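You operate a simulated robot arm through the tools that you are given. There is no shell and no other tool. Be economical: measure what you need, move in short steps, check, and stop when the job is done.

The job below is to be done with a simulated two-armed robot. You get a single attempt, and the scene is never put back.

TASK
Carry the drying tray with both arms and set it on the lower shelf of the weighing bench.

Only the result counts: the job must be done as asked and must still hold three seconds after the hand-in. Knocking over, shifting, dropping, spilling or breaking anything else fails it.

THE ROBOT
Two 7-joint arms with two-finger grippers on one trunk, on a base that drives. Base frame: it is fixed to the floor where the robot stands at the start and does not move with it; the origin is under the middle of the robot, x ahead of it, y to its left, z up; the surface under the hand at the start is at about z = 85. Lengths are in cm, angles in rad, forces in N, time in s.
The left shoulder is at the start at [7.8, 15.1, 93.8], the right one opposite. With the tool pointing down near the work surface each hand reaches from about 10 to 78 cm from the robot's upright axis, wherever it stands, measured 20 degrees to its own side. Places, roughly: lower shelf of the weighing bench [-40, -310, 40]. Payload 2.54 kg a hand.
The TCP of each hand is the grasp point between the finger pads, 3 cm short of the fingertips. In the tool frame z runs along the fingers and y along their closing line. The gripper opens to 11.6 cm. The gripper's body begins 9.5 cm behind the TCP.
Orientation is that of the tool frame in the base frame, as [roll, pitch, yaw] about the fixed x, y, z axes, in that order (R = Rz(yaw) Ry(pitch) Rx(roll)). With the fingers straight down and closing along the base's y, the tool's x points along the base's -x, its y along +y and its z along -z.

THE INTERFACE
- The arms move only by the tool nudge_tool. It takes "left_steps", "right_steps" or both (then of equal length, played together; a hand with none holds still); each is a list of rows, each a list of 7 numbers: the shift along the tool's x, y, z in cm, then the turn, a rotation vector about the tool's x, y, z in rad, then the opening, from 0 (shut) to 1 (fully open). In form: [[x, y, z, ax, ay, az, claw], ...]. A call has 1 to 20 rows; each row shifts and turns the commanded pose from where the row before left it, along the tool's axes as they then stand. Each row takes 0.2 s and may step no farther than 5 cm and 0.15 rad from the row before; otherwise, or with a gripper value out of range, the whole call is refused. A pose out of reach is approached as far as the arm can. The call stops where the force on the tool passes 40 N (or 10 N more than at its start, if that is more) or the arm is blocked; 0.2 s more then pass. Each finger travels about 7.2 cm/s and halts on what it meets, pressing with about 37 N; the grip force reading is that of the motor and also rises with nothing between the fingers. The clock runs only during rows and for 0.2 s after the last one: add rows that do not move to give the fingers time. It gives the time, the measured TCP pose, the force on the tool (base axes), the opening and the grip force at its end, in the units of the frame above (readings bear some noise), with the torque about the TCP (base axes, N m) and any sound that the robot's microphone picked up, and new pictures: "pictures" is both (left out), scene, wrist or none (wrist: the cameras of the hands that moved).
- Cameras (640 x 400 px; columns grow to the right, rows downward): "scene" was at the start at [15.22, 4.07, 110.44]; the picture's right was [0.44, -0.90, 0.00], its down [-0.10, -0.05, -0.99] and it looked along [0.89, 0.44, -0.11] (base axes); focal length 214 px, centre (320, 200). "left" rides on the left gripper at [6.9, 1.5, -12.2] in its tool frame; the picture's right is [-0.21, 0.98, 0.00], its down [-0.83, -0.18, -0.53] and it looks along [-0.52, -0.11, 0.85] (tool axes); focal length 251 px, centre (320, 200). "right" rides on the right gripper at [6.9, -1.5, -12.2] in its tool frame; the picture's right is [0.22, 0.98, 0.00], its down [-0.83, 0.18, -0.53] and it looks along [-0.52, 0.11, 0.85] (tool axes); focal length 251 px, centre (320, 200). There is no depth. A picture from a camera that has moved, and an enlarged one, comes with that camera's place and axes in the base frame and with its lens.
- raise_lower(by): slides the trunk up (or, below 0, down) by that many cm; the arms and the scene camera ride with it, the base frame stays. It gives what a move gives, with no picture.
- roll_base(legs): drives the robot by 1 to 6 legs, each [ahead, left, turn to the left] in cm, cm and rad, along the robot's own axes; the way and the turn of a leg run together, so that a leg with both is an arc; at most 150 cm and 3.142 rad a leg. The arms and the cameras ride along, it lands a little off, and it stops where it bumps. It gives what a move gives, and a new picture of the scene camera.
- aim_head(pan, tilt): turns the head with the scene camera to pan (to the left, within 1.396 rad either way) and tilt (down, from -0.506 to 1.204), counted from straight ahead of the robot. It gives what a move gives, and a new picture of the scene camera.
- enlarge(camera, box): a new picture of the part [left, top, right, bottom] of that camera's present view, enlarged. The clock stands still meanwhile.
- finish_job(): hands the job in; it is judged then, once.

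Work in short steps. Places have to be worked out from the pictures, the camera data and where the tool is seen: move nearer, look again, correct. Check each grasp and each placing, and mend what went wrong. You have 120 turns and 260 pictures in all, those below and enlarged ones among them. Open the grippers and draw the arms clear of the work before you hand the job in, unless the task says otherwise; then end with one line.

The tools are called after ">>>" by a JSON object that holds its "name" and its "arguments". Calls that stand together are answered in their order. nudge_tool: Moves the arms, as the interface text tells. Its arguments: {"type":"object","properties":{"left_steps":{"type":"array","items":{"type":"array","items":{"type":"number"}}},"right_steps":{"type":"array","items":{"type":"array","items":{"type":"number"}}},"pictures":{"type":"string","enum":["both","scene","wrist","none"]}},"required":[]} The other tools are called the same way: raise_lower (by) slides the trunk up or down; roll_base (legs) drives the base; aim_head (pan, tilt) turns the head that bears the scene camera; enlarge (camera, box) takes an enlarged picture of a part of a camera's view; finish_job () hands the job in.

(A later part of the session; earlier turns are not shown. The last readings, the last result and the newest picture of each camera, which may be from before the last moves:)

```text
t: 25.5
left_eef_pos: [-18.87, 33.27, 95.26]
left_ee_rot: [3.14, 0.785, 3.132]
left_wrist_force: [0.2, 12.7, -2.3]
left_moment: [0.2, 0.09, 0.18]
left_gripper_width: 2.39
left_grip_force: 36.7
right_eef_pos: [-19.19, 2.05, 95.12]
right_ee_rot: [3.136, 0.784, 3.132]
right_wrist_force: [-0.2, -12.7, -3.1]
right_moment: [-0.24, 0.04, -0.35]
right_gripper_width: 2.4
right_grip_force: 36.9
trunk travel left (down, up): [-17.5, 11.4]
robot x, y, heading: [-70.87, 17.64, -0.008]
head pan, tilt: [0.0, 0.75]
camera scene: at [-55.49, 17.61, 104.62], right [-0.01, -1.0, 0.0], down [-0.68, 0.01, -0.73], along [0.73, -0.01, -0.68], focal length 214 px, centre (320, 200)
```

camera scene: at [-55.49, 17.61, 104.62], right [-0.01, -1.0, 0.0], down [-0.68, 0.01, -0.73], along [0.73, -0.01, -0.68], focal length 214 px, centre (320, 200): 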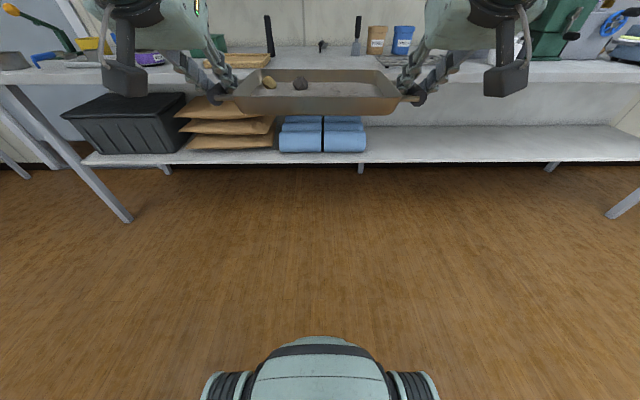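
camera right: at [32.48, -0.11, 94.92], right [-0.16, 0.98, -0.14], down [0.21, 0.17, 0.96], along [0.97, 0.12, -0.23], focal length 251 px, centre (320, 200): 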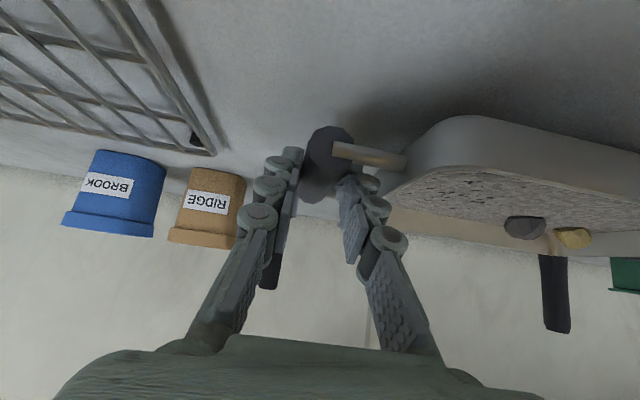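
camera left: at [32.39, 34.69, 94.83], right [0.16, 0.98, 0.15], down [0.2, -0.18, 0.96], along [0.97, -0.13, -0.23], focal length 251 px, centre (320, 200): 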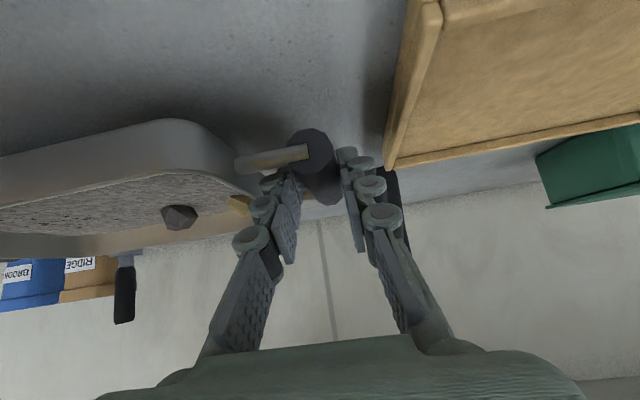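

I'm clear of the bench with the tray held level. I'll turn right to face the weighing bench.

>>> {"name": "roll_base", "arguments": {"legs": [[0, 0, -0.78], [0, 0, -0.783]]}}

>>> {"name": "aim_head", "arguments": {"pan": 0, "tilt": 0.25}}

```text
t: 30.1
left_eef_pos: [-54.15, -33.76, 95.23]
left_ee_rot: [-3.142, 0.782, 1.583]
left_wrist_force: [1.8, 0.8, -3.2]
left_moment: [0.03, 0.03, -0.04]
left_gripper_width: 2.39
left_grip_force: 36.9
right_eef_pos: [-85.21, -34.19, 95.1]
right_ee_rot: [3.137, 0.783, 1.585]
right_wrist_force: [-1.8, -0.2, -2.4]
right_moment: [0.1, 0.04, -0.15]
right_gripper_width: 2.41
right_grip_force: 36.5
trunk travel left (down, up): [-17.5, 11.4]
robot x, y, heading: [-70.68, 18.12, -1.558]
head pan, tilt: [0.0, 0.75]
camera scene: at [-70.42, 2.66, 104.61], right [-1.0, -0.01, 0.0], down [-0.01, 0.68, -0.73], along [0.01, -0.73, -0.68], focal length 214 px, centre (320, 200)
```

scene: 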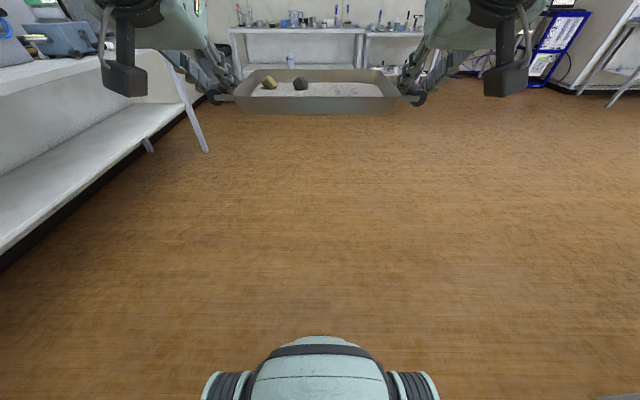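

```text
t: 31.0
left_eef_pos: [-54.06, -33.75, 95.16]
left_ee_rot: [3.139, 0.783, 1.582]
left_wrist_force: [0.4, 0.1, -2.8]
left_moment: [0.08, -0.02, -0.06]
left_gripper_width: 2.41
left_grip_force: 37.1
right_eef_pos: [-85.32, -34.2, 95.11]
right_ee_rot: [3.137, 0.784, 1.585]
right_wrist_force: [0.6, -1.5, -3.2]
right_moment: [0.06, 0.01, -0.11]
right_gripper_width: 2.42
right_grip_force: 37.1
trunk travel left (down, up): [-17.5, 11.4]
robot x, y, heading: [-70.79, 17.95, -1.557]
head pan, tilt: [0.0, 0.25]
camera scene: at [-70.4, 1.6, 109.11], right [-1.0, -0.01, 0.0], down [0.0, 0.25, -0.97], along [0.01, -0.97, -0.25], focal length 214 px, centre (320, 200)
```

scene: 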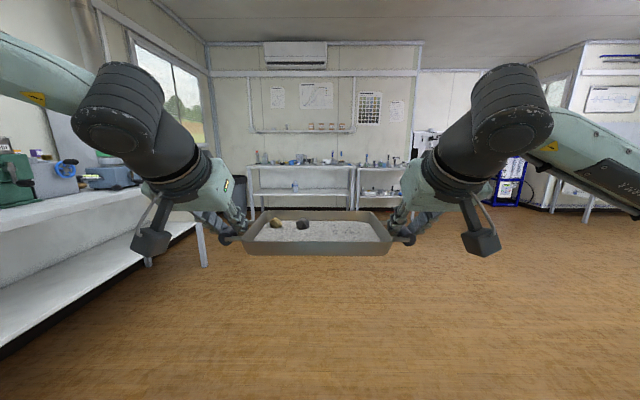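

The path is clear. I'll drive ahead 180 cm and look again.

>>> {"name": "roll_base", "arguments": {"legs": [[90, 0, 0], [90, 0, 0]]}}

>>> {"name": "enlarge", "arguments": {"camera": "scene", "box": [140, 100, 460, 300]}}

```text
t: 40.1
left_eef_pos: [-52.39, -214.81, 95.17]
left_ee_rot: [3.141, 0.781, 1.57]
left_wrist_force: [-0.1, -0.1, -2.6]
left_moment: [0.07, -0.04, 0.01]
left_gripper_width: 2.38
left_grip_force: 36.9
right_eef_pos: [-83.52, -214.79, 95.24]
right_ee_rot: [3.138, 0.785, 1.571]
right_wrist_force: [0.7, -0.2, -2.6]
right_moment: [0.02, 0.04, -0.11]
right_gripper_width: 2.39
right_grip_force: 37.0
trunk travel left (down, up): [-17.5, 11.4]
robot x, y, heading: [-68.19, -162.69, -1.572]
head pan, tilt: [0.0, 0.25]
camera scene: at [-68.22, -179.25, 109.12], right [-1.0, 0.0, 0.0], down [0.0, 0.25, -0.97], along [0.0, -0.97, -0.25], focal length 214 px, centre (320, 200)
```

scene: 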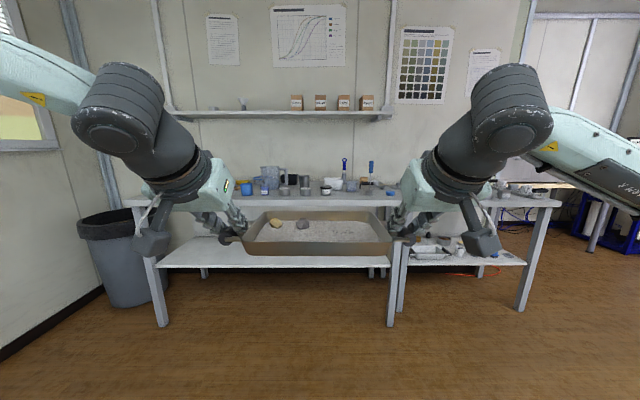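

```text
2.00 times, centred on (300, 200) of scene
camera zoom: at [-68.22, -179.25, 109.12], right [-1.0, 0.0, 0.0], down [0.0, 0.25, -0.97], along [0.0, -0.97, -0.25], focal length 429 px, centre (360, 200)
```

zoom: 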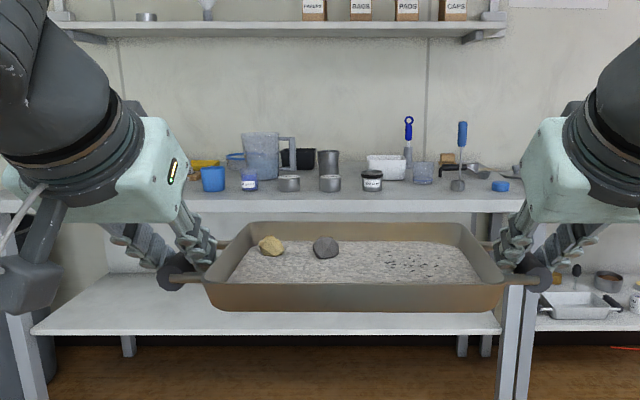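

The weighing bench's lower shelf has its front edge at about y = -292, and its right end is near x = -110. The bottle is at about [-31, -311], so I'll aim the tray centre at x ≈ -69, y ≈ -306. While still in free space I'll lower the trunk fully.

>>> {"name": "raise_lower", "arguments": {"by": -17}}

>>> {"name": "nudge_tool", "arguments": {"left_steps": [[0.85, 0, 1.27, 0, 0, 0, 0], [0.85, 0, 1.27, 0, 0, 0, 0], [0.85, 0, 1.27, 0, 0, 0, 0], [0.85, 0, 1.27, 0, 0, 0, 0], [0.85, 0, 1.27, 0, 0, 0, 0], [0.85, 0, 1.27, 0, 0, 0, 0], [0.85, 0, 1.27, 0, 0, 0, 0], [0.85, 0, 1.27, 0, 0, 0, 0]], "right_steps": [[0.85, 0, 1.27, 0, 0, 0, 0], [0.85, 0, 1.27, 0, 0, 0, 0], [0.85, 0, 1.27, 0, 0, 0, 0], [0.85, 0, 1.27, 0, 0, 0, 0], [0.85, 0, 1.27, 0, 0, 0, 0], [0.85, 0, 1.27, 0, 0, 0, 0], [0.85, 0, 1.27, 0, 0, 0, 0], [0.85, 0, 1.27, 0, 0, 0, 0]], "pictures": "scene"}}

```text
t: 42.1
left_eef_pos: [-52.36, -214.74, 78.2]
left_ee_rot: [3.139, 0.784, 1.57]
left_wrist_force: [-0.4, 1.2, -2.8]
left_moment: [0.05, -0.04, -0.03]
left_gripper_width: 2.39
left_grip_force: 37.2
right_eef_pos: [-83.6, -214.65, 78.1]
right_ee_rot: [3.136, 0.784, 1.572]
right_wrist_force: [-0.1, -0.2, -2.5]
right_moment: [0.06, -0.03, -0.12]
right_gripper_width: 2.4
right_grip_force: 37.3
trunk travel left (down, up): [-0.5, 28.4]
robot x, y, heading: [-68.45, -163.15, -1.576]
head pan, tilt: [0.0, 0.25]
```

```text
t: 43.9
left_eef_pos: [-52.25, -217.3, 66.22]
left_ee_rot: [3.14, 0.782, 1.569]
left_wrist_force: [3.6, 1.7, -3.9]
left_moment: [-0.14, -0.08, -0.12]
left_gripper_width: 2.4
left_grip_force: 37.5
right_eef_pos: [-83.57, -217.19, 66.08]
right_ee_rot: [3.137, 0.784, 1.571]
right_wrist_force: [-3.3, -1.8, -2.7]
right_moment: [0.26, -0.06, -0.32]
right_gripper_width: 2.42
right_grip_force: 36.8
trunk travel left (down, up): [-0.5, 28.4]
robot x, y, heading: [-68.01, -162.8, -1.577]
head pan, tilt: [0.0, 0.25]
camera scene: at [-68.22, -179.23, 92.12], right [-1.0, 0.0, 0.0], down [0.0, 0.25, -0.97], along [0.0, -0.97, -0.25], focal length 214 px, centre (320, 200)
```

scene: 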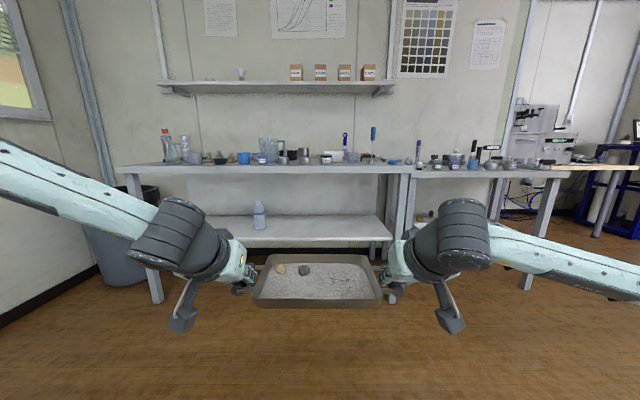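

The view is good: the shelf is empty right of the bottle at about [-29, -309]. I'll keep lowering to a TCP of about 48 (tray bottom about 44.5) before entering.

>>> {"name": "nudge_tool", "arguments": {"left_steps": [[0.85, 0, 1.27, 0, 0, 0, 0], [0.85, 0, 1.27, 0, 0, 0, 0], [0.85, 0, 1.27, 0, 0, 0, 0], [0.85, 0, 1.27, 0, 0, 0, 0], [0.85, 0, 1.27, 0, 0, 0, 0], [0.85, 0, 1.27, 0, 0, 0, 0], [0.85, 0, 1.27, 0, 0, 0, 0], [0.85, 0, 1.27, 0, 0, 0, 0], [0.85, 0, 1.27, 0, 0, 0, 0], [0.85, 0, 1.27, 0, 0, 0, 0], [0.85, 0, 1.27, 0, 0, 0, 0], [0.85, 0, 1.27, 0, 0, 0, 0]], "right_steps": [[0.85, 0, 1.27, 0, 0, 0, 0], [0.85, 0, 1.27, 0, 0, 0, 0], [0.85, 0, 1.27, 0, 0, 0, 0], [0.85, 0, 1.27, 0, 0, 0, 0], [0.85, 0, 1.27, 0, 0, 0, 0], [0.85, 0, 1.27, 0, 0, 0, 0], [0.85, 0, 1.27, 0, 0, 0, 0], [0.85, 0, 1.27, 0, 0, 0, 0], [0.85, 0, 1.27, 0, 0, 0, 0], [0.85, 0, 1.27, 0, 0, 0, 0], [0.85, 0, 1.27, 0, 0, 0, 0], [0.85, 0, 1.27, 0, 0, 0, 0]], "pictures": "none"}}

>>> {"name": "aim_head", "arguments": {"pan": 0, "tilt": 0.5}}

```text
t: 46.5
left_eef_pos: [-52.41, -220.87, 48.11]
left_ee_rot: [3.139, 0.784, 1.569]
left_wrist_force: [3.0, 0.3, -3.6]
left_moment: [0.12, -0.23, -0.05]
left_gripper_width: 2.43
left_grip_force: 37.0
right_eef_pos: [-83.4, -220.74, 47.94]
right_ee_rot: [3.135, 0.784, 1.57]
right_wrist_force: [-3.5, -1.3, -0.5]
right_moment: [-0.04, -0.12, -0.26]
right_gripper_width: 2.44
right_grip_force: 37.0
trunk travel left (down, up): [-0.5, 28.4]
robot x, y, heading: [-68.73, -162.88, -1.576]
head pan, tilt: [0.0, 0.25]
```

```text
t: 47.2
left_eef_pos: [-52.41, -220.88, 48.03]
left_ee_rot: [3.14, 0.784, 1.571]
left_wrist_force: [6.1, 2.0, -2.6]
left_moment: [0.14, -0.1, -0.07]
left_gripper_width: 2.43
left_grip_force: 36.7
right_eef_pos: [-83.48, -220.64, 47.89]
right_ee_rot: [3.137, 0.783, 1.571]
right_wrist_force: [-6.4, -2.1, -3.3]
right_moment: [-0.07, 0.13, -0.38]
right_gripper_width: 2.41
right_grip_force: 36.4
trunk travel left (down, up): [-0.5, 28.4]
robot x, y, heading: [-68.26, -163.12, -1.572]
head pan, tilt: [0.0, 0.499]
camera scene: at [-68.22, -179.0, 89.81], right [-1.0, 0.0, 0.0], down [0.0, 0.48, -0.88], along [0.0, -0.88, -0.48], focal length 214 px, centre (320, 200)
```

scene: 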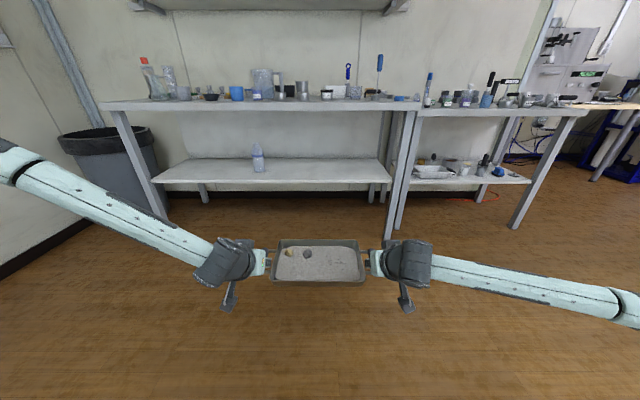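

The elbows sprawl sideways here and could meet the right leg or the bench top. I'll extend the arms 12 cm further forward so the elbows straighten and stay behind.

>>> {"name": "nudge_tool", "arguments": {"left_steps": [[-0.85, 0, 0.85, 0, 0, 0, 0], [-0.85, 0, 0.85, 0, 0, 0, 0], [-0.85, 0, 0.85, 0, 0, 0, 0], [-0.85, 0, 0.85, 0, 0, 0, 0], [-0.85, 0, 0.85, 0, 0, 0, 0], [-0.85, 0, 0.85, 0, 0, 0, 0], [-0.85, 0, 0.85, 0, 0, 0, 0], [-0.85, 0, 0.85, 0, 0, 0, 0], [-0.85, 0, 0.85, 0, 0, 0, 0], [-0.85, 0, 0.85, 0, 0, 0, 0]], "right_steps": [[-0.85, 0, 0.85, 0, 0, 0, 0], [-0.85, 0, 0.85, 0, 0, 0, 0], [-0.85, 0, 0.85, 0, 0, 0, 0], [-0.85, 0, 0.85, 0, 0, 0, 0], [-0.85, 0, 0.85, 0, 0, 0, 0], [-0.85, 0, 0.85, 0, 0, 0, 0], [-0.85, 0, 0.85, 0, 0, 0, 0], [-0.85, 0, 0.85, 0, 0, 0, 0], [-0.85, 0, 0.85, 0, 0, 0, 0], [-0.85, 0, 0.85, 0, 0, 0, 0]], "pictures": "scene"}}

```text
t: 49.4
left_eef_pos: [-51.19, -231.59, 50.17]
left_ee_rot: [-3.131, 0.782, 1.566]
left_wrist_force: [-36.9, -4.7, -6.9]
left_moment: [-0.66, 0.27, 0.46]
left_gripper_width: 2.46
left_grip_force: 37.1
left hand out of reach, approached as far as the arm can: row 5, 6, 7, 8, 9, 10
right_eef_pos: [-82.33, -232.41, 48.24]
right_ee_rot: [3.117, 0.783, 1.578]
right_wrist_force: [36.2, 5.5, 1.2]
right_moment: [0.72, -0.76, 0.7]
right_gripper_width: 2.43
right_grip_force: 36.8
trunk travel left (down, up): [-0.5, 28.4]
robot x, y, heading: [-68.47, -162.87, -1.573]
head pan, tilt: [0.0, 0.499]
camera scene: at [-68.22, -179.0, 89.81], right [-1.0, 0.0, 0.0], down [0.0, 0.48, -0.88], along [0.0, -0.88, -0.48], focal length 214 px, centre (320, 200)
```

scene: 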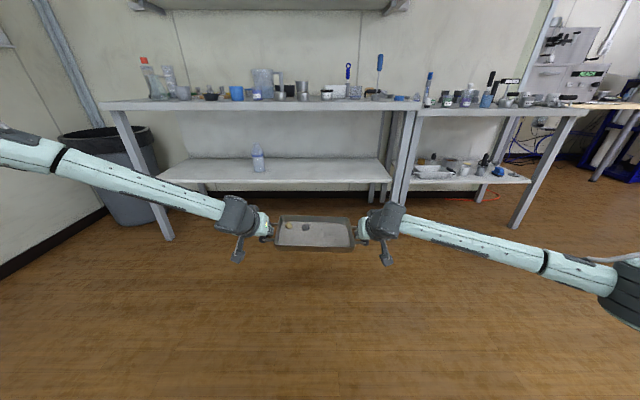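

The left arm hit its reach limit and the hands are now fighting each other. I'll undo 7 cm of that extension.

>>> {"name": "nudge_tool", "arguments": {"left_steps": [[0.85, 0, -0.85, 0, 0, 0, 0], [0.85, 0, -0.85, 0, 0, 0, 0], [0.85, 0, -0.85, 0, 0, 0, 0], [0.85, 0, -0.85, 0, 0, 0, 0], [0.85, 0, -0.85, 0, 0, 0, 0], [0.85, 0, -0.85, 0, 0, 0, 0], [0, 0, 0, 0, 0, 0, 0]], "right_steps": [[0.85, 0, -0.85, 0, 0, 0, 0], [0.85, 0, -0.85, 0, 0, 0, 0], [0.85, 0, -0.85, 0, 0, 0, 0], [0.85, 0, -0.85, 0, 0, 0, 0], [0.85, 0, -0.85, 0, 0, 0, 0], [0.85, 0, -0.85, 0, 0, 0, 0], [0, 0, 0, 0, 0, 0, 0]], "pictures": "both"}}

>>> {"name": "enlarge", "arguments": {"camera": "scene", "box": [220, 180, 420, 305]}}

```text
t: 51.0
left_eef_pos: [-51.05, -224.41, 50.15]
left_ee_rot: [-3.128, 0.781, 1.569]
left_wrist_force: [-38.8, -5.0, -4.9]
left_moment: [-0.07, 0.53, 0.16]
left_gripper_width: 2.45
left_grip_force: 37.2
right_eef_pos: [-82.44, -225.25, 48.13]
right_ee_rot: [3.116, 0.788, 1.579]
right_wrist_force: [39.6, 3.8, 0.4]
right_moment: [0.18, -0.72, 0.74]
right_gripper_width: 2.41
right_grip_force: 37.2
trunk travel left (down, up): [-0.5, 28.4]
robot x, y, heading: [-68.29, -162.97, -1.576]
head pan, tilt: [0.0, 0.499]
camera scene: at [-68.21, -179.0, 89.81], right [-1.0, 0.0, 0.0], down [0.0, 0.48, -0.88], along [0.0, -0.88, -0.48], focal length 214 px, centre (320, 200)
camera right: at [-84.25, -211.9, 51.76], right [0.98, 0.18, -0.13], down [0.17, -0.2, 0.96], along [0.14, -0.96, -0.23], focal length 251 px, centre (320, 200)
camera left: at [-49.49, -210.8, 53.82], right [0.98, -0.16, 0.14], down [-0.17, -0.21, 0.96], along [-0.13, -0.96, -0.23], focal length 251 px, centre (320, 200)
```

scene: 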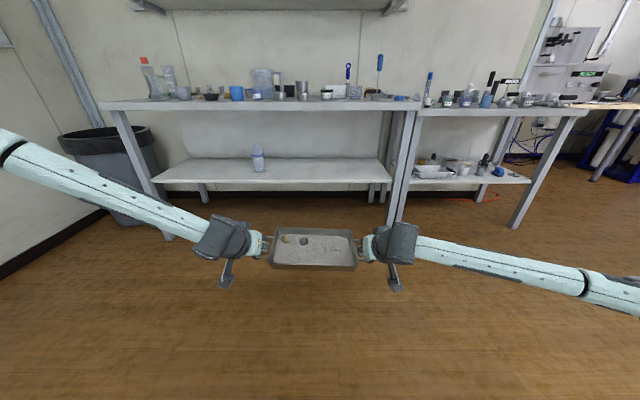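
right: 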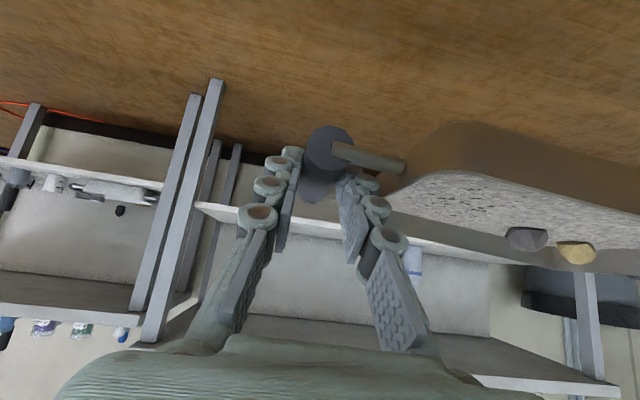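
left: 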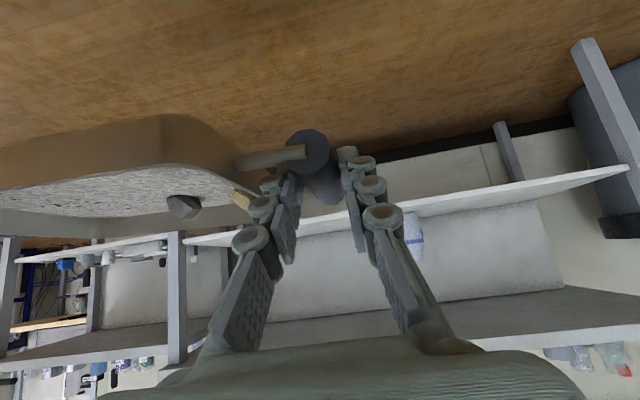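

```text
3.20 times, centred on (320, 242) of scene
camera zoom: at [-68.21, -179.0, 89.81], right [-1.0, 0.0, 0.0], down [0.0, 0.48, -0.88], along [0.0, -0.88, -0.48], focal length 686 px, centre (320, 64)
```

zoom: 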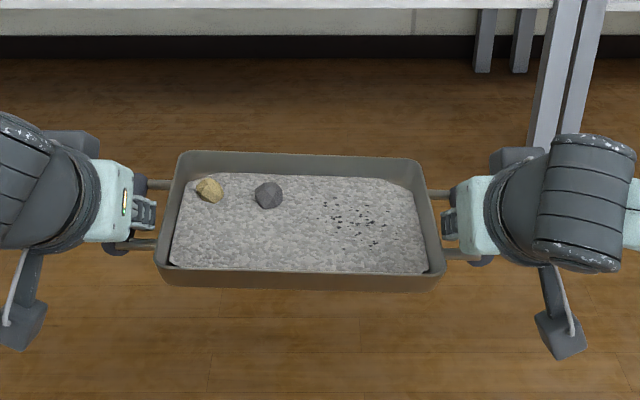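

The left hand's commanded pose drifted about 2 cm high, so the tray tilts slightly and is stretched. I'll gently lower the left hand 2 cm, move it 0.8 cm forward and relax the pull.

>>> {"name": "nudge_tool", "arguments": {"left_steps": [[0.17, -0.04, 0.4, 0, 0, 0, 0], [0.17, -0.04, 0.4, 0, 0, 0, 0], [0.17, -0.04, 0.4, 0, 0, 0, 0], [0.17, -0.04, 0.4, 0, 0, 0, 0], [0.17, -0.04, 0.4, 0, 0, 0, 0], [0, 0, 0, 0, 0, 0, 0]], "right_steps": [[0, 0.02, 0, 0, 0, 0, 0], [0, 0.02, 0, 0, 0, 0, 0], [0, 0.02, 0, 0, 0, 0, 0], [0, 0.02, 0, 0, 0, 0, 0], [0, 0.02, 0, 0, 0, 0, 0], [0, 0, 0, 0, 0, 0, 0]], "pictures": "scene"}}

```text
t: 52.4
left_eef_pos: [-51.24, -225.09, 47.99]
left_ee_rot: [-3.129, 0.78, 1.568]
left_wrist_force: [-38.1, -0.3, -2.1]
left_moment: [-0.04, 0.74, -0.42]
left_gripper_width: 2.43
left_grip_force: 36.9
right_eef_pos: [-82.53, -225.42, 48.28]
right_ee_rot: [3.12, 0.784, 1.576]
right_wrist_force: [37.5, 1.0, -3.6]
right_moment: [0.21, -0.5, 0.4]
right_gripper_width: 2.44
right_grip_force: 36.9
trunk travel left (down, up): [-0.5, 28.4]
robot x, y, heading: [-68.47, -163.33, -1.571]
head pan, tilt: [0.0, 0.499]
camera scene: at [-68.21, -179.0, 89.81], right [-1.0, 0.0, 0.0], down [0.0, 0.48, -0.88], along [0.0, -0.88, -0.48], focal length 214 px, centre (320, 200)
```

scene: 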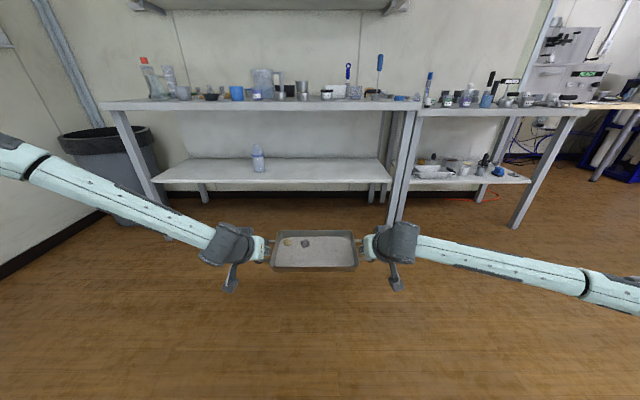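

Level again (48.0 and 48.3), but still stretched. I'll bring the left hand in by 0.6 cm.

>>> {"name": "nudge_tool", "arguments": {"left_steps": [[0, -0.2, 0, 0, 0, 0, 0], [0, -0.2, 0, 0, 0, 0, 0], [0, -0.2, 0, 0, 0, 0, 0], [0, 0, 0, 0, 0, 0, 0]], "pictures": "none"}}

```text
t: 53.4
left_eef_pos: [-51.68, -225.14, 47.8]
left_ee_rot: [-3.133, 0.782, 1.572]
left_wrist_force: [-28.6, -1.4, -1.9]
left_moment: [0.22, 0.51, -0.2]
left_gripper_width: 2.43
left_grip_force: 37.3
right_eef_pos: [-82.82, -225.33, 48.26]
right_ee_rot: [3.126, 0.785, 1.571]
right_wrist_force: [27.9, 1.9, -2.8]
right_moment: [-0.1, -0.46, 0.55]
right_gripper_width: 2.39
right_grip_force: 36.4
trunk travel left (down, up): [-0.5, 28.4]
robot x, y, heading: [-68.21, -162.7, -1.574]
head pan, tilt: [0.0, 0.499]
```

>>> {"name": "nudge_tool", "arguments": {"left_steps": [[-0.06, -0.3, -0.06, 0, 0, 0, 0], [-0.06, -0.3, -0.06, 0, 0, 0, 0], [-0.06, -0.3, -0.06, 0, 0, 0, 0], [-0.06, -0.3, -0.06, 0, 0, 0, 0], [0, -0.2, 0, 0, 0, 0, 0], [0, 0, 0, 0, 0, 0, 0]], "pictures": "scene"}}

```text
t: 54.8
left_eef_pos: [-52.43, -225.02, 48.3]
left_ee_rot: [3.141, 0.783, 1.572]
left_wrist_force: [1.4, -2.6, -4.8]
left_moment: [0.43, -0.28, 0.39]
left_gripper_width: 2.4
left_grip_force: 37.3
right_eef_pos: [-83.68, -225.54, 48.15]
right_ee_rot: [-3.14, 0.782, 1.57]
right_wrist_force: [-0.6, 2.7, -0.3]
right_moment: [-0.28, -0.23, 0.31]
right_gripper_width: 2.41
right_grip_force: 37.0
trunk travel left (down, up): [-0.5, 28.4]
robot x, y, heading: [-68.11, -163.19, -1.574]
head pan, tilt: [0.0, 0.499]
camera scene: at [-68.22, -179.0, 89.81], right [-1.0, 0.0, 0.0], down [0.0, 0.48, -0.88], along [0.0, -0.88, -0.48], focal length 214 px, centre (320, 200)
```

scene: 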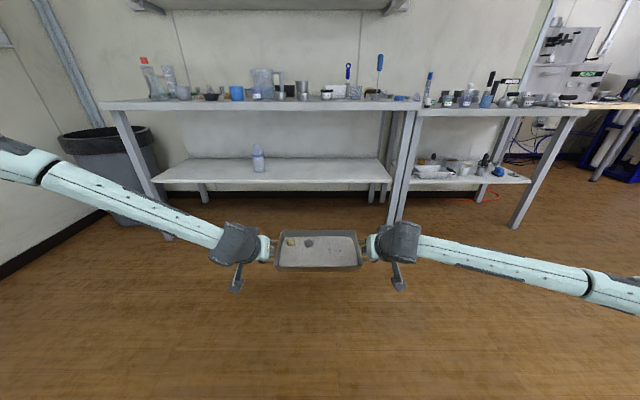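

Relaxed and level now. I'll turn the head to check where the left and right elbows are, since they'll come closest to the bench top and leg.

>>> {"name": "aim_head", "arguments": {"pan": 0.8, "tilt": 0.4}}

>>> {"name": "aim_head", "arguments": {"pan": -0.8, "tilt": 0.4}}

```text
t: 56.0
left_eef_pos: [-52.39, -225.06, 48.19]
left_ee_rot: [3.139, 0.783, 1.571]
left_wrist_force: [18.5, -0.3, -1.9]
left_moment: [0.08, -0.29, 0.48]
left_gripper_width: 2.41
left_grip_force: 37.4
right_eef_pos: [-83.48, -225.57, 48.15]
right_ee_rot: [-3.141, 0.782, 1.569]
right_wrist_force: [-18.8, 0.4, -3.7]
right_moment: [0.05, 0.36, -0.19]
right_gripper_width: 2.42
right_grip_force: 36.4
trunk travel left (down, up): [-0.5, 28.4]
robot x, y, heading: [-68.14, -163.0, -1.57]
head pan, tilt: [0.799, 0.4]
camera scene: at [-61.57, -176.38, 90.72], right [-0.7, -0.72, 0.0], down [-0.28, 0.27, -0.92], along [0.66, -0.64, -0.39], focal length 214 px, centre (320, 200)
```

scene: 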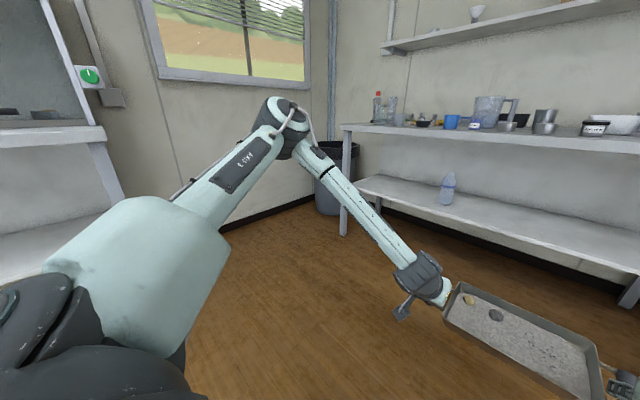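

```text
t: 57.6
left_eef_pos: [-52.41, -224.98, 48.23]
left_ee_rot: [3.136, 0.782, 1.568]
left_wrist_force: [23.0, -0.5, -1.9]
left_moment: [-0.05, -0.39, 0.66]
left_gripper_width: 2.43
left_grip_force: 37.1
right_eef_pos: [-83.53, -225.51, 48.11]
right_ee_rot: [-3.141, 0.782, 1.569]
right_wrist_force: [-22.9, 0.7, -2.4]
right_moment: [0.13, 0.38, -0.16]
right_gripper_width: 2.37
right_grip_force: 36.8
trunk travel left (down, up): [-0.5, 28.4]
robot x, y, heading: [-68.34, -163.11, -1.573]
head pan, tilt: [-0.799, 0.4]
camera scene: at [-74.85, -176.35, 90.72], right [-0.7, 0.72, 0.0], down [0.28, 0.27, -0.92], along [-0.66, -0.64, -0.39], focal length 214 px, centre (320, 200)
```

scene: 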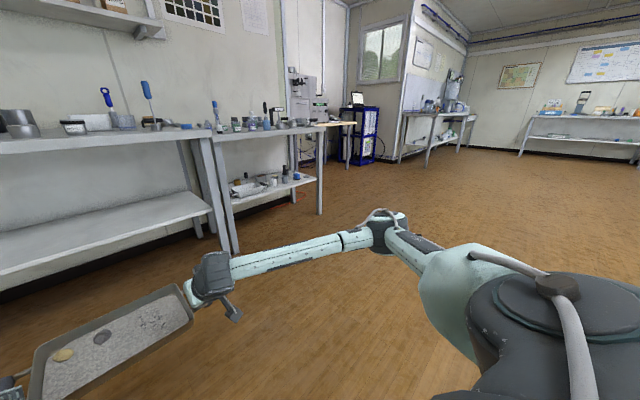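

Left elbow is at about [-28, -202, 90] and right elbow at about [-115, -195, 67]. At placement they should stay just in front of the bench, by about 3 cm on the left. I'll relax the squeeze, then drive closer and re-measure the bench edges before entering.

>>> {"name": "nudge_tool", "arguments": {"left_steps": [[0, 0.15, 0, 0, 0, 0, 0], [0, 0.15, 0, 0, 0, 0, 0], [0, 0, 0, 0, 0, 0, 0], [0, 0, 0, 0, 0, 0, 0]], "pictures": "none"}}

>>> {"name": "roll_base", "arguments": {"legs": [[50, 0, 0]]}}

>>> {"name": "aim_head", "arguments": {"pan": 0.1, "tilt": 0.6}}

```text
t: 58.6
left_eef_pos: [-52.39, -225.04, 48.26]
left_ee_rot: [3.135, 0.783, 1.569]
left_wrist_force: [19.3, 0.2, -2.1]
left_moment: [0.07, -0.36, 0.37]
left_gripper_width: 2.41
left_grip_force: 37.2
right_eef_pos: [-83.45, -225.51, 48.14]
right_ee_rot: [3.141, 0.782, 1.569]
right_wrist_force: [-19.2, -0.6, -1.7]
right_moment: [0.06, 0.31, -0.37]
right_gripper_width: 2.41
right_grip_force: 36.9
trunk travel left (down, up): [-0.5, 28.4]
robot x, y, heading: [-68.13, -162.88, -1.573]
head pan, tilt: [-0.799, 0.4]
```

```text
t: 61.6
left_eef_pos: [-53.56, -277.06, 48.3]
left_ee_rot: [3.135, 0.783, 1.556]
left_wrist_force: [19.4, -1.3, -1.8]
left_moment: [0.0, -0.28, 0.48]
left_gripper_width: 2.41
left_grip_force: 36.7
right_eef_pos: [-84.86, -276.99, 48.16]
right_ee_rot: [3.141, 0.782, 1.554]
right_wrist_force: [-19.8, -0.1, -2.2]
right_moment: [0.1, 0.34, -0.2]
right_gripper_width: 2.4
right_grip_force: 37.0
trunk travel left (down, up): [-0.5, 28.4]
robot x, y, heading: [-68.75, -214.85, -1.586]
head pan, tilt: [-0.799, 0.4]
camera scene: at [-75.5, -227.9, 90.72], right [-0.69, 0.73, 0.0], down [0.28, 0.27, -0.92], along [-0.67, -0.63, -0.39], focal length 214 px, centre (320, 200)
```

scene: 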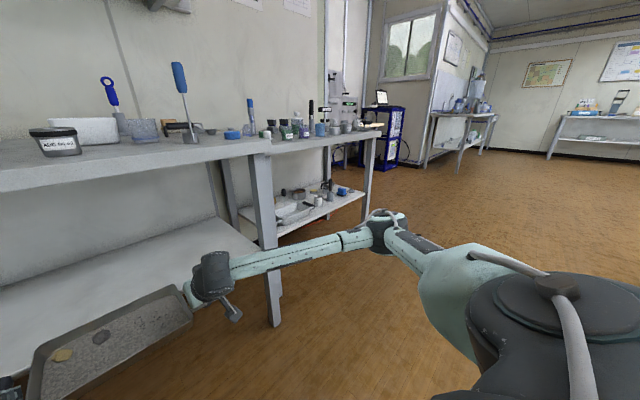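

```text
t: 62.9
left_eef_pos: [-53.72, -276.88, 48.23]
left_ee_rot: [3.137, 0.785, 1.556]
left_wrist_force: [0.0, -0.8, -3.1]
left_moment: [0.07, 0.0, 0.12]
left_gripper_width: 2.43
left_grip_force: 37.3
right_eef_pos: [-84.86, -276.84, 48.1]
right_ee_rot: [3.141, 0.783, 1.554]
right_wrist_force: [0.1, 0.6, -1.7]
right_moment: [0.04, -0.03, 0.16]
right_gripper_width: 2.37
right_grip_force: 37.3
trunk travel left (down, up): [-0.5, 28.4]
robot x, y, heading: [-68.69, -214.38, -1.587]
head pan, tilt: [0.099, 0.6]
camera scene: at [-68.02, -230.35, 88.9], right [-1.0, -0.08, 0.0], down [-0.05, 0.56, -0.82], along [0.07, -0.82, -0.57], focal length 214 px, centre (320, 200)
```

scene: 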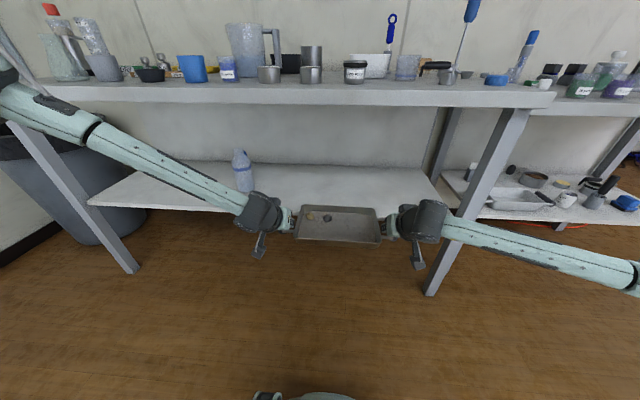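

I'm squared to within 0.016 rad. I'll zoom on the shelf edge and bench edge for exact placement.

>>> {"name": "enlarge", "arguments": {"camera": "scene", "box": [220, 140, 480, 300]}}

>>> {"name": "enlarge", "arguments": {"camera": "scene", "box": [0, 60, 320, 260]}}

```text
2.46 times, centred on (350, 220) of scene
camera zoom: at [-68.02, -230.35, 88.9], right [-1.0, -0.08, 0.0], down [-0.05, 0.56, -0.82], along [0.07, -0.82, -0.57], focal length 528 px, centre (246, 151)
```

zoom: 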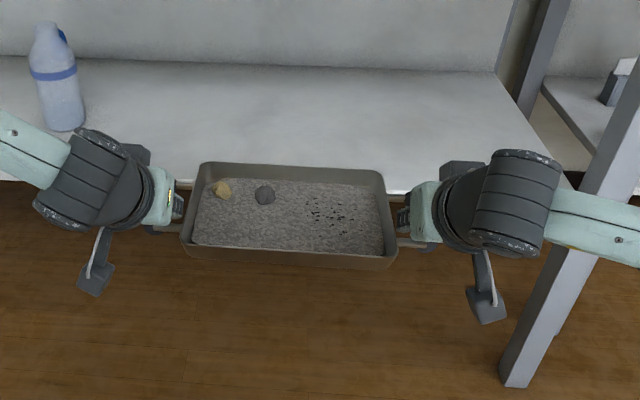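

```text
2.00 times, centred on (160, 160) of scene
camera zoom: at [-68.02, -230.35, 88.9], right [-1.0, -0.08, 0.0], down [-0.05, 0.56, -0.82], along [0.07, -0.82, -0.57], focal length 429 px, centre (640, 280)
```

zoom: 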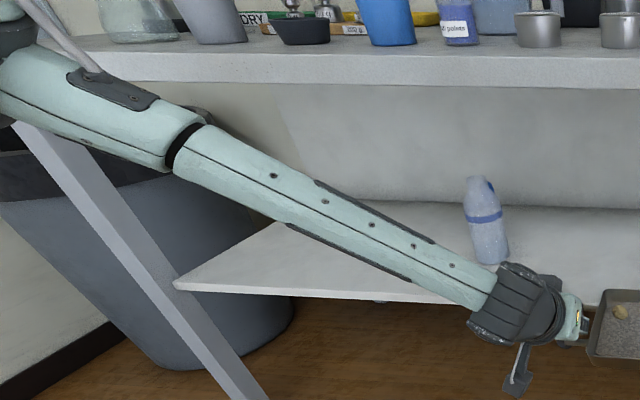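

The shelf front edge is at y ≈ -293, and the bench-top edge is about -288 at z 78–83. I'll square the heading and advance 15 cm, which slides the tray about 7 cm over the shelf, 5 cm above it.

>>> {"name": "roll_base", "arguments": {"legs": [[0, 0, 0.016], [15, 0, 0]]}}

```text
t: 64.6
left_eef_pos: [-52.66, -291.56, 48.28]
left_ee_rot: [3.138, 0.783, 1.571]
left_wrist_force: [0.0, -0.5, -2.0]
left_moment: [0.0, 0.0, 0.14]
left_gripper_width: 2.43
left_grip_force: 37.5
right_eef_pos: [-83.84, -291.93, 48.12]
right_ee_rot: [3.14, 0.782, 1.571]
right_wrist_force: [-0.5, 1.6, -2.2]
right_moment: [0.12, 0.04, 0.17]
right_gripper_width: 2.42
right_grip_force: 37.0
trunk travel left (down, up): [-0.5, 28.4]
robot x, y, heading: [-68.88, -229.46, -1.573]
head pan, tilt: [0.099, 0.6]
camera scene: at [-67.77, -245.17, 88.9], right [-1.0, -0.1, 0.0], down [-0.06, 0.56, -0.82], along [0.08, -0.82, -0.57], focal length 214 px, centre (320, 200)
```

scene: 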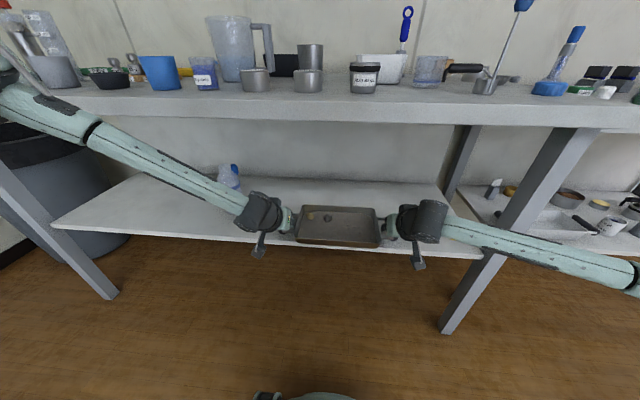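

No contact and level. Before the final 10 cm I'll check the left forearm's clearance to the bench top.

>>> {"name": "aim_head", "arguments": {"pan": 0.7, "tilt": 0.2}}

>>> {"name": "aim_head", "arguments": {"pan": -0.6, "tilt": 0.6}}

```text
t: 65.6
left_eef_pos: [-52.7, -291.65, 48.18]
left_ee_rot: [3.136, 0.785, 1.571]
left_wrist_force: [-0.6, -0.6, -2.7]
left_moment: [0.08, 0.01, 0.07]
left_gripper_width: 2.4
left_grip_force: 37.1
right_eef_pos: [-83.88, -292.02, 48.09]
right_ee_rot: [3.14, 0.782, 1.573]
right_wrist_force: [0.8, 1.5, -2.0]
right_moment: [0.05, -0.07, 0.17]
right_gripper_width: 2.41
right_grip_force: 37.5
trunk travel left (down, up): [-0.5, 28.4]
robot x, y, heading: [-68.34, -229.22, -1.572]
head pan, tilt: [0.7, 0.201]
camera scene: at [-62.65, -243.52, 92.57], right [-0.77, -0.64, 0.0], down [-0.13, 0.15, -0.98], along [0.63, -0.75, -0.2], focal length 214 px, centre (320, 200)
```

scene: 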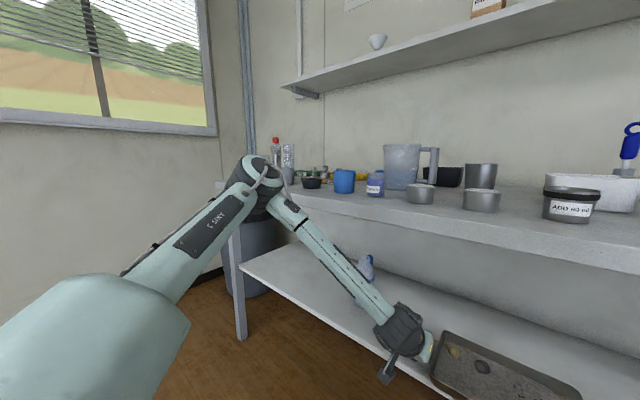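

```text
t: 67.0
left_eef_pos: [-52.73, -291.53, 48.19]
left_ee_rot: [3.137, 0.785, 1.569]
left_wrist_force: [-1.8, -1.3, -2.6]
left_moment: [0.01, 0.02, 0.11]
left_gripper_width: 2.42
left_grip_force: 36.5
right_eef_pos: [-83.93, -291.98, 48.09]
right_ee_rot: [3.14, 0.783, 1.571]
right_wrist_force: [-0.1, 0.6, -2.7]
right_moment: [0.14, 0.0, 0.17]
right_gripper_width: 2.42
right_grip_force: 37.2
trunk travel left (down, up): [-0.5, 28.4]
robot x, y, heading: [-68.72, -229.75, -1.575]
head pan, tilt: [-0.6, 0.6]
camera scene: at [-73.64, -243.68, 88.9], right [-0.83, 0.56, 0.0], down [0.32, 0.47, -0.82], along [-0.47, -0.68, -0.57], focal length 214 px, centre (320, 200)
```

scene: 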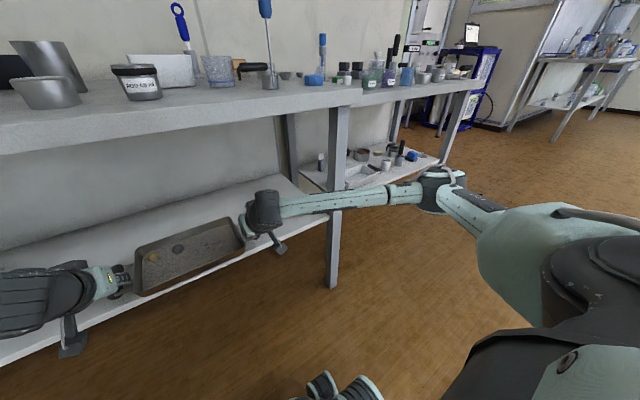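

The right side is well clear of the leg. I'll take one more precise look at the bench-top front edge near the left forearm.

>>> {"name": "aim_head", "arguments": {"pan": 0.1, "tilt": 0.6}}

>>> {"name": "enlarge", "arguments": {"camera": "scene", "box": [0, 60, 320, 260]}}

```text
t: 68.1
left_eef_pos: [-52.62, -291.58, 48.23]
left_ee_rot: [3.135, 0.784, 1.571]
left_wrist_force: [-0.6, -1.8, -3.2]
left_moment: [0.06, 0.0, 0.16]
left_gripper_width: 2.4
left_grip_force: 36.9
right_eef_pos: [-83.85, -291.9, 48.14]
right_ee_rot: [3.14, 0.782, 1.571]
right_wrist_force: [0.9, 0.9, -2.6]
right_moment: [0.09, -0.01, 0.16]
right_gripper_width: 2.41
right_grip_force: 37.1
trunk travel left (down, up): [-0.5, 28.4]
robot x, y, heading: [-68.69, -229.42, -1.571]
head pan, tilt: [0.099, 0.6]
camera scene: at [-67.78, -245.18, 88.9], right [-1.0, -0.1, 0.0], down [-0.06, 0.56, -0.82], along [0.08, -0.82, -0.57], focal length 214 px, centre (320, 200)
```

scene: 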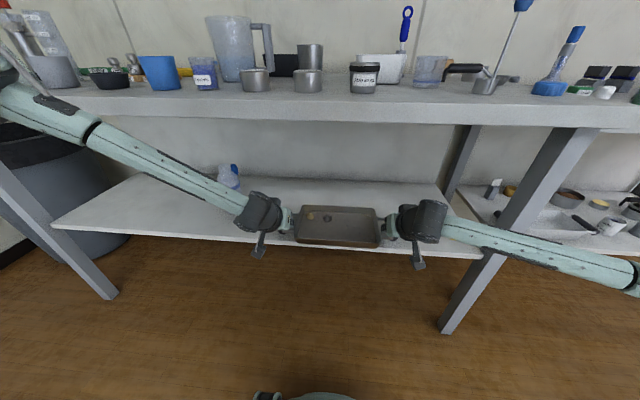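

```text
2.00 times, centred on (160, 160) of scene
camera zoom: at [-67.78, -245.18, 88.9], right [-1.0, -0.1, 0.0], down [-0.06, 0.56, -0.82], along [0.08, -0.82, -0.57], focal length 429 px, centre (640, 280)
```

zoom: 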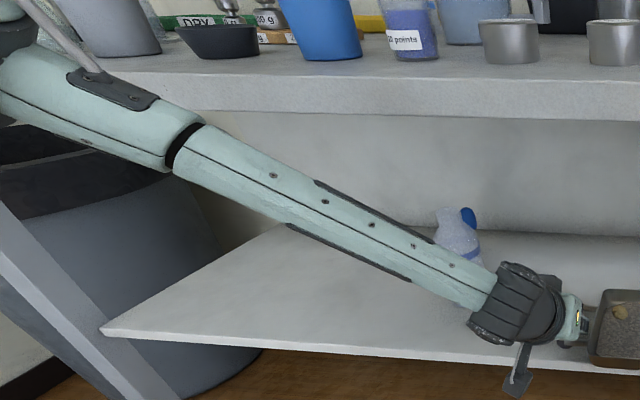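

The bench-top edge is at about -286.5, and after 9.8 cm more the left forearm front should sit near -283. That leaves the tray with its front about 2 cm inside the shelf edge, so I'll advance.

>>> {"name": "roll_base", "arguments": {"legs": [[5, 0, 0], [4.8, 0, 0]]}}

>>> {"name": "enlarge", "arguments": {"camera": "scene", "box": [220, 140, 480, 300]}}

```text
t: 69.5
left_eef_pos: [-52.57, -301.27, 48.26]
left_ee_rot: [3.138, 0.783, 1.572]
left_wrist_force: [-1.1, -0.3, -2.4]
left_moment: [0.04, 0.02, 0.14]
left_gripper_width: 2.4
left_grip_force: 36.6
right_eef_pos: [-83.82, -301.68, 48.07]
right_ee_rot: [3.14, 0.782, 1.572]
right_wrist_force: [0.5, 1.1, -2.0]
right_moment: [0.05, -0.03, 0.18]
right_gripper_width: 2.43
right_grip_force: 37.3
trunk travel left (down, up): [-0.5, 28.4]
robot x, y, heading: [-68.7, -239.37, -1.57]
head pan, tilt: [0.099, 0.6]
camera scene: at [-67.76, -254.93, 88.9], right [-0.99, -0.1, 0.0], down [-0.06, 0.56, -0.82], along [0.08, -0.82, -0.57], focal length 214 px, centre (320, 200)
```

scene: 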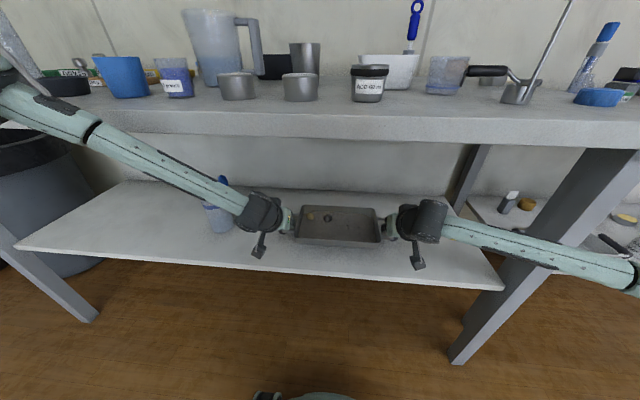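

```text
2.46 times, centred on (350, 220) of scene
camera zoom: at [-67.76, -254.93, 88.9], right [-0.99, -0.1, 0.0], down [-0.06, 0.56, -0.82], along [0.08, -0.82, -0.57], focal length 528 px, centre (246, 151)
```

zoom: 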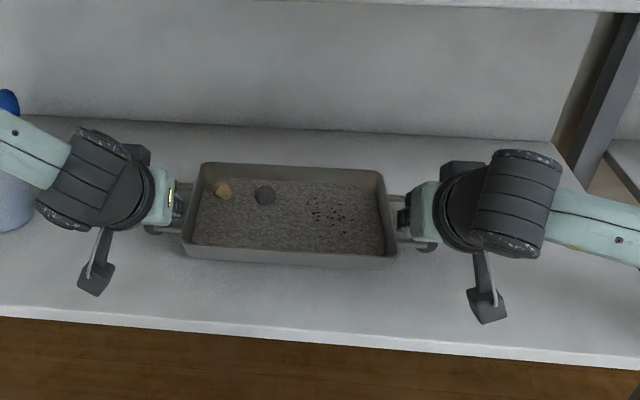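

The tray is fully over the shelf and well clear of the bottle and the right leg. I'll lower 3.8 cm.

>>> {"name": "nudge_tool", "arguments": {"left_steps": [[0.45, 0, 0.45, 0, 0, 0, 0], [0.45, 0, 0.45, 0, 0, 0, 0], [0.45, 0, 0.45, 0, 0, 0, 0], [0.45, 0, 0.45, 0, 0, 0, 0], [0.45, 0, 0.45, 0, 0, 0, 0], [0.45, 0, 0.45, 0, 0, 0, 0], [0, 0, 0, 0, 0, 0, 0]], "right_steps": [[0.45, 0, 0.45, 0, 0, 0, 0], [0.45, 0, 0.45, 0, 0, 0, 0], [0.45, 0, 0.45, 0, 0, 0, 0], [0.45, 0, 0.45, 0, 0, 0, 0], [0.45, 0, 0.45, 0, 0, 0, 0], [0.45, 0, 0.45, 0, 0, 0, 0], [0, 0, 0, 0, 0, 0, 0]], "pictures": "both"}}

```text
t: 71.1
left_eef_pos: [-51.57, -300.62, 46.53]
left_ee_rot: [-3.131, 0.786, 1.574]
left_wrist_force: [-0.8, -2.5, 0.8]
left_moment: [0.15, 0.1, 0.72]
left_gripper_width: 2.42
left_grip_force: 36.8
left hand out of reach, approached as far as the arm can: row 1, 2, 3, 4, 5, 6
right_eef_pos: [-82.74, -301.69, 45.15]
right_ee_rot: [3.116, 0.798, 1.575]
right_wrist_force: [-0.7, 6.3, 10.0]
right_moment: [0.6, 0.23, 0.21]
right_gripper_width: 2.4
right_grip_force: 37.3
trunk travel left (down, up): [-0.5, 28.4]
robot x, y, heading: [-68.66, -239.27, -1.573]
head pan, tilt: [0.099, 0.6]
stopped in row 7 (right hand): the force on the tool passed its limit at 40 N (the readings are from after the stop); the commanded pose is now the measured one
camera scene: at [-67.77, -254.83, 88.93], right [-1.0, -0.1, 0.0], down [-0.06, 0.56, -0.83], along [0.08, -0.82, -0.56], focal length 214 px, centre (320, 200)
camera right: at [-84.67, -288.22, 48.55], right [0.98, 0.17, -0.14], down [0.17, -0.19, 0.97], along [0.14, -0.97, -0.22], focal length 251 px, centre (320, 200)
camera left: at [-50.03, -286.94, 50.1], right [0.98, -0.16, 0.14], down [-0.17, -0.2, 0.96], along [-0.12, -0.97, -0.23], focal length 251 px, centre (320, 200)
```

scene: 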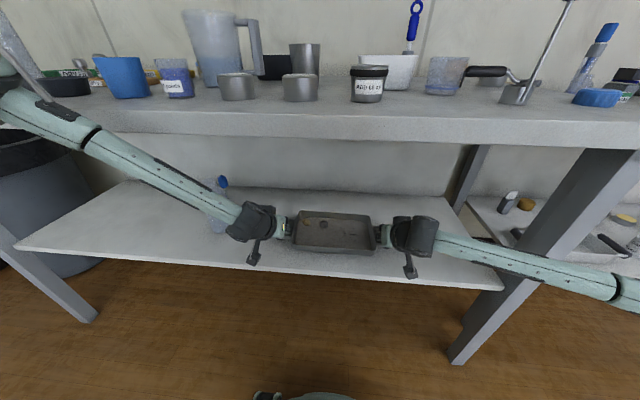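
right: 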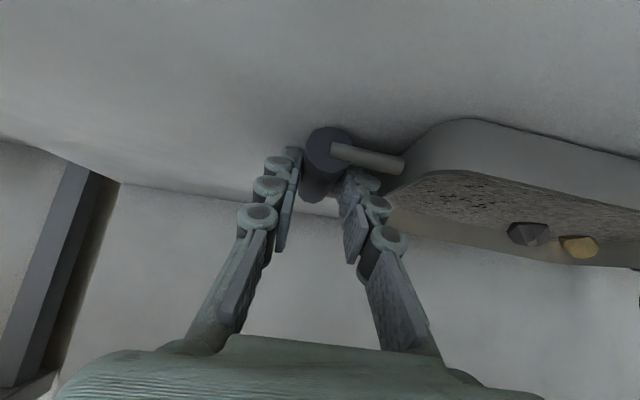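
left: 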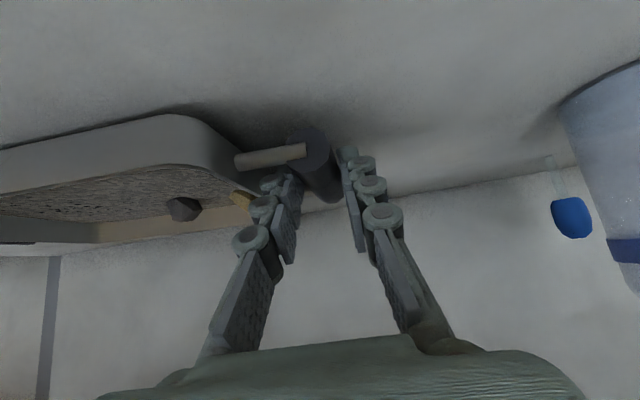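

The right end has touched the shelf at TCP ≈ 45.1, while the left arm is at a joint limit about 1.4 cm higher. I'll use the last 0.5 cm of trunk travel, after first lifting the right hand 0.5 cm to unload it.

>>> {"name": "nudge_tool", "arguments": {"left_steps": [[0, 0, 0, 0, 0, 0, 0], [0, 0, 0, 0, 0, 0, 0]], "right_steps": [[-0.35, 0, -0.35, 0, 0, 0, 0], [0, 0, 0, 0, 0, 0, 0]], "pictures": "none"}}

>>> {"name": "enlarge", "arguments": {"camera": "right", "box": [300, 80, 640, 290]}}

>>> {"name": "enlarge", "arguments": {"camera": "scene", "box": [220, 160, 480, 320]}}

```text
t: 71.7
left_eef_pos: [-51.61, -300.47, 46.3]
left_ee_rot: [-3.131, 0.785, 1.571]
left_wrist_force: [-1.4, -3.0, -2.1]
left_moment: [0.25, 0.25, 0.78]
left_gripper_width: 2.43
left_grip_force: 37.0
right_eef_pos: [-82.69, -301.58, 45.17]
right_ee_rot: [3.12, 0.791, 1.578]
right_wrist_force: [2.3, 1.8, -2.8]
right_moment: [-0.22, 0.06, 0.26]
right_gripper_width: 2.4
right_grip_force: 37.2
trunk travel left (down, up): [-0.5, 28.4]
robot x, y, heading: [-69.14, -239.53, -1.572]
head pan, tilt: [0.099, 0.6]
```

```text
1.88 times, centred on (470, 185) of right
camera zoom: at [-84.69, -288.18, 48.71], right [0.98, 0.17, -0.14], down [0.17, -0.2, 0.97], along [0.14, -0.96, -0.22], focal length 473 px, centre (38, 228)
```

zoom: 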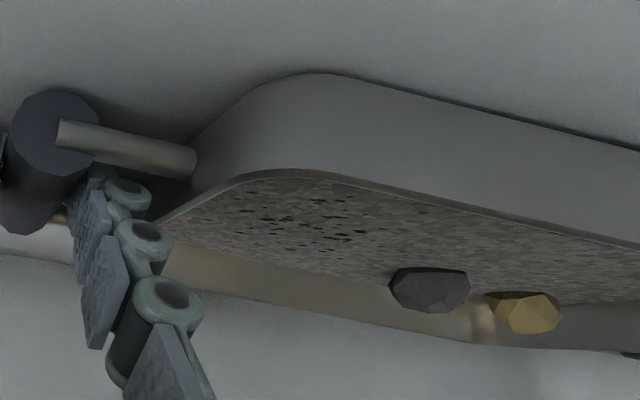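

```text
2.46 times, centred on (350, 240) of scene
camera zoom: at [-67.78, -254.93, 88.88], right [-1.0, -0.1, 0.0], down [-0.06, 0.56, -0.82], along [0.08, -0.82, -0.57], focal length 528 px, centre (246, 102)
```

zoom: 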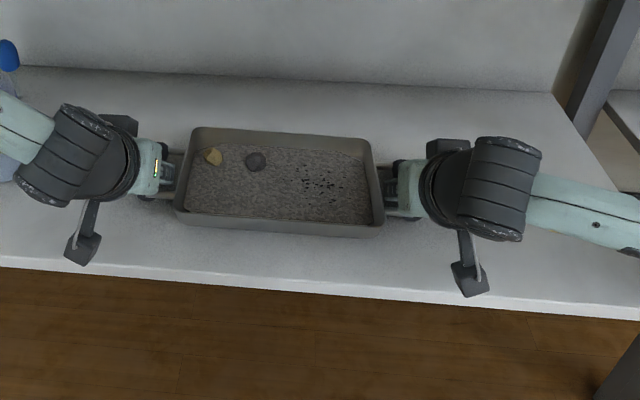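

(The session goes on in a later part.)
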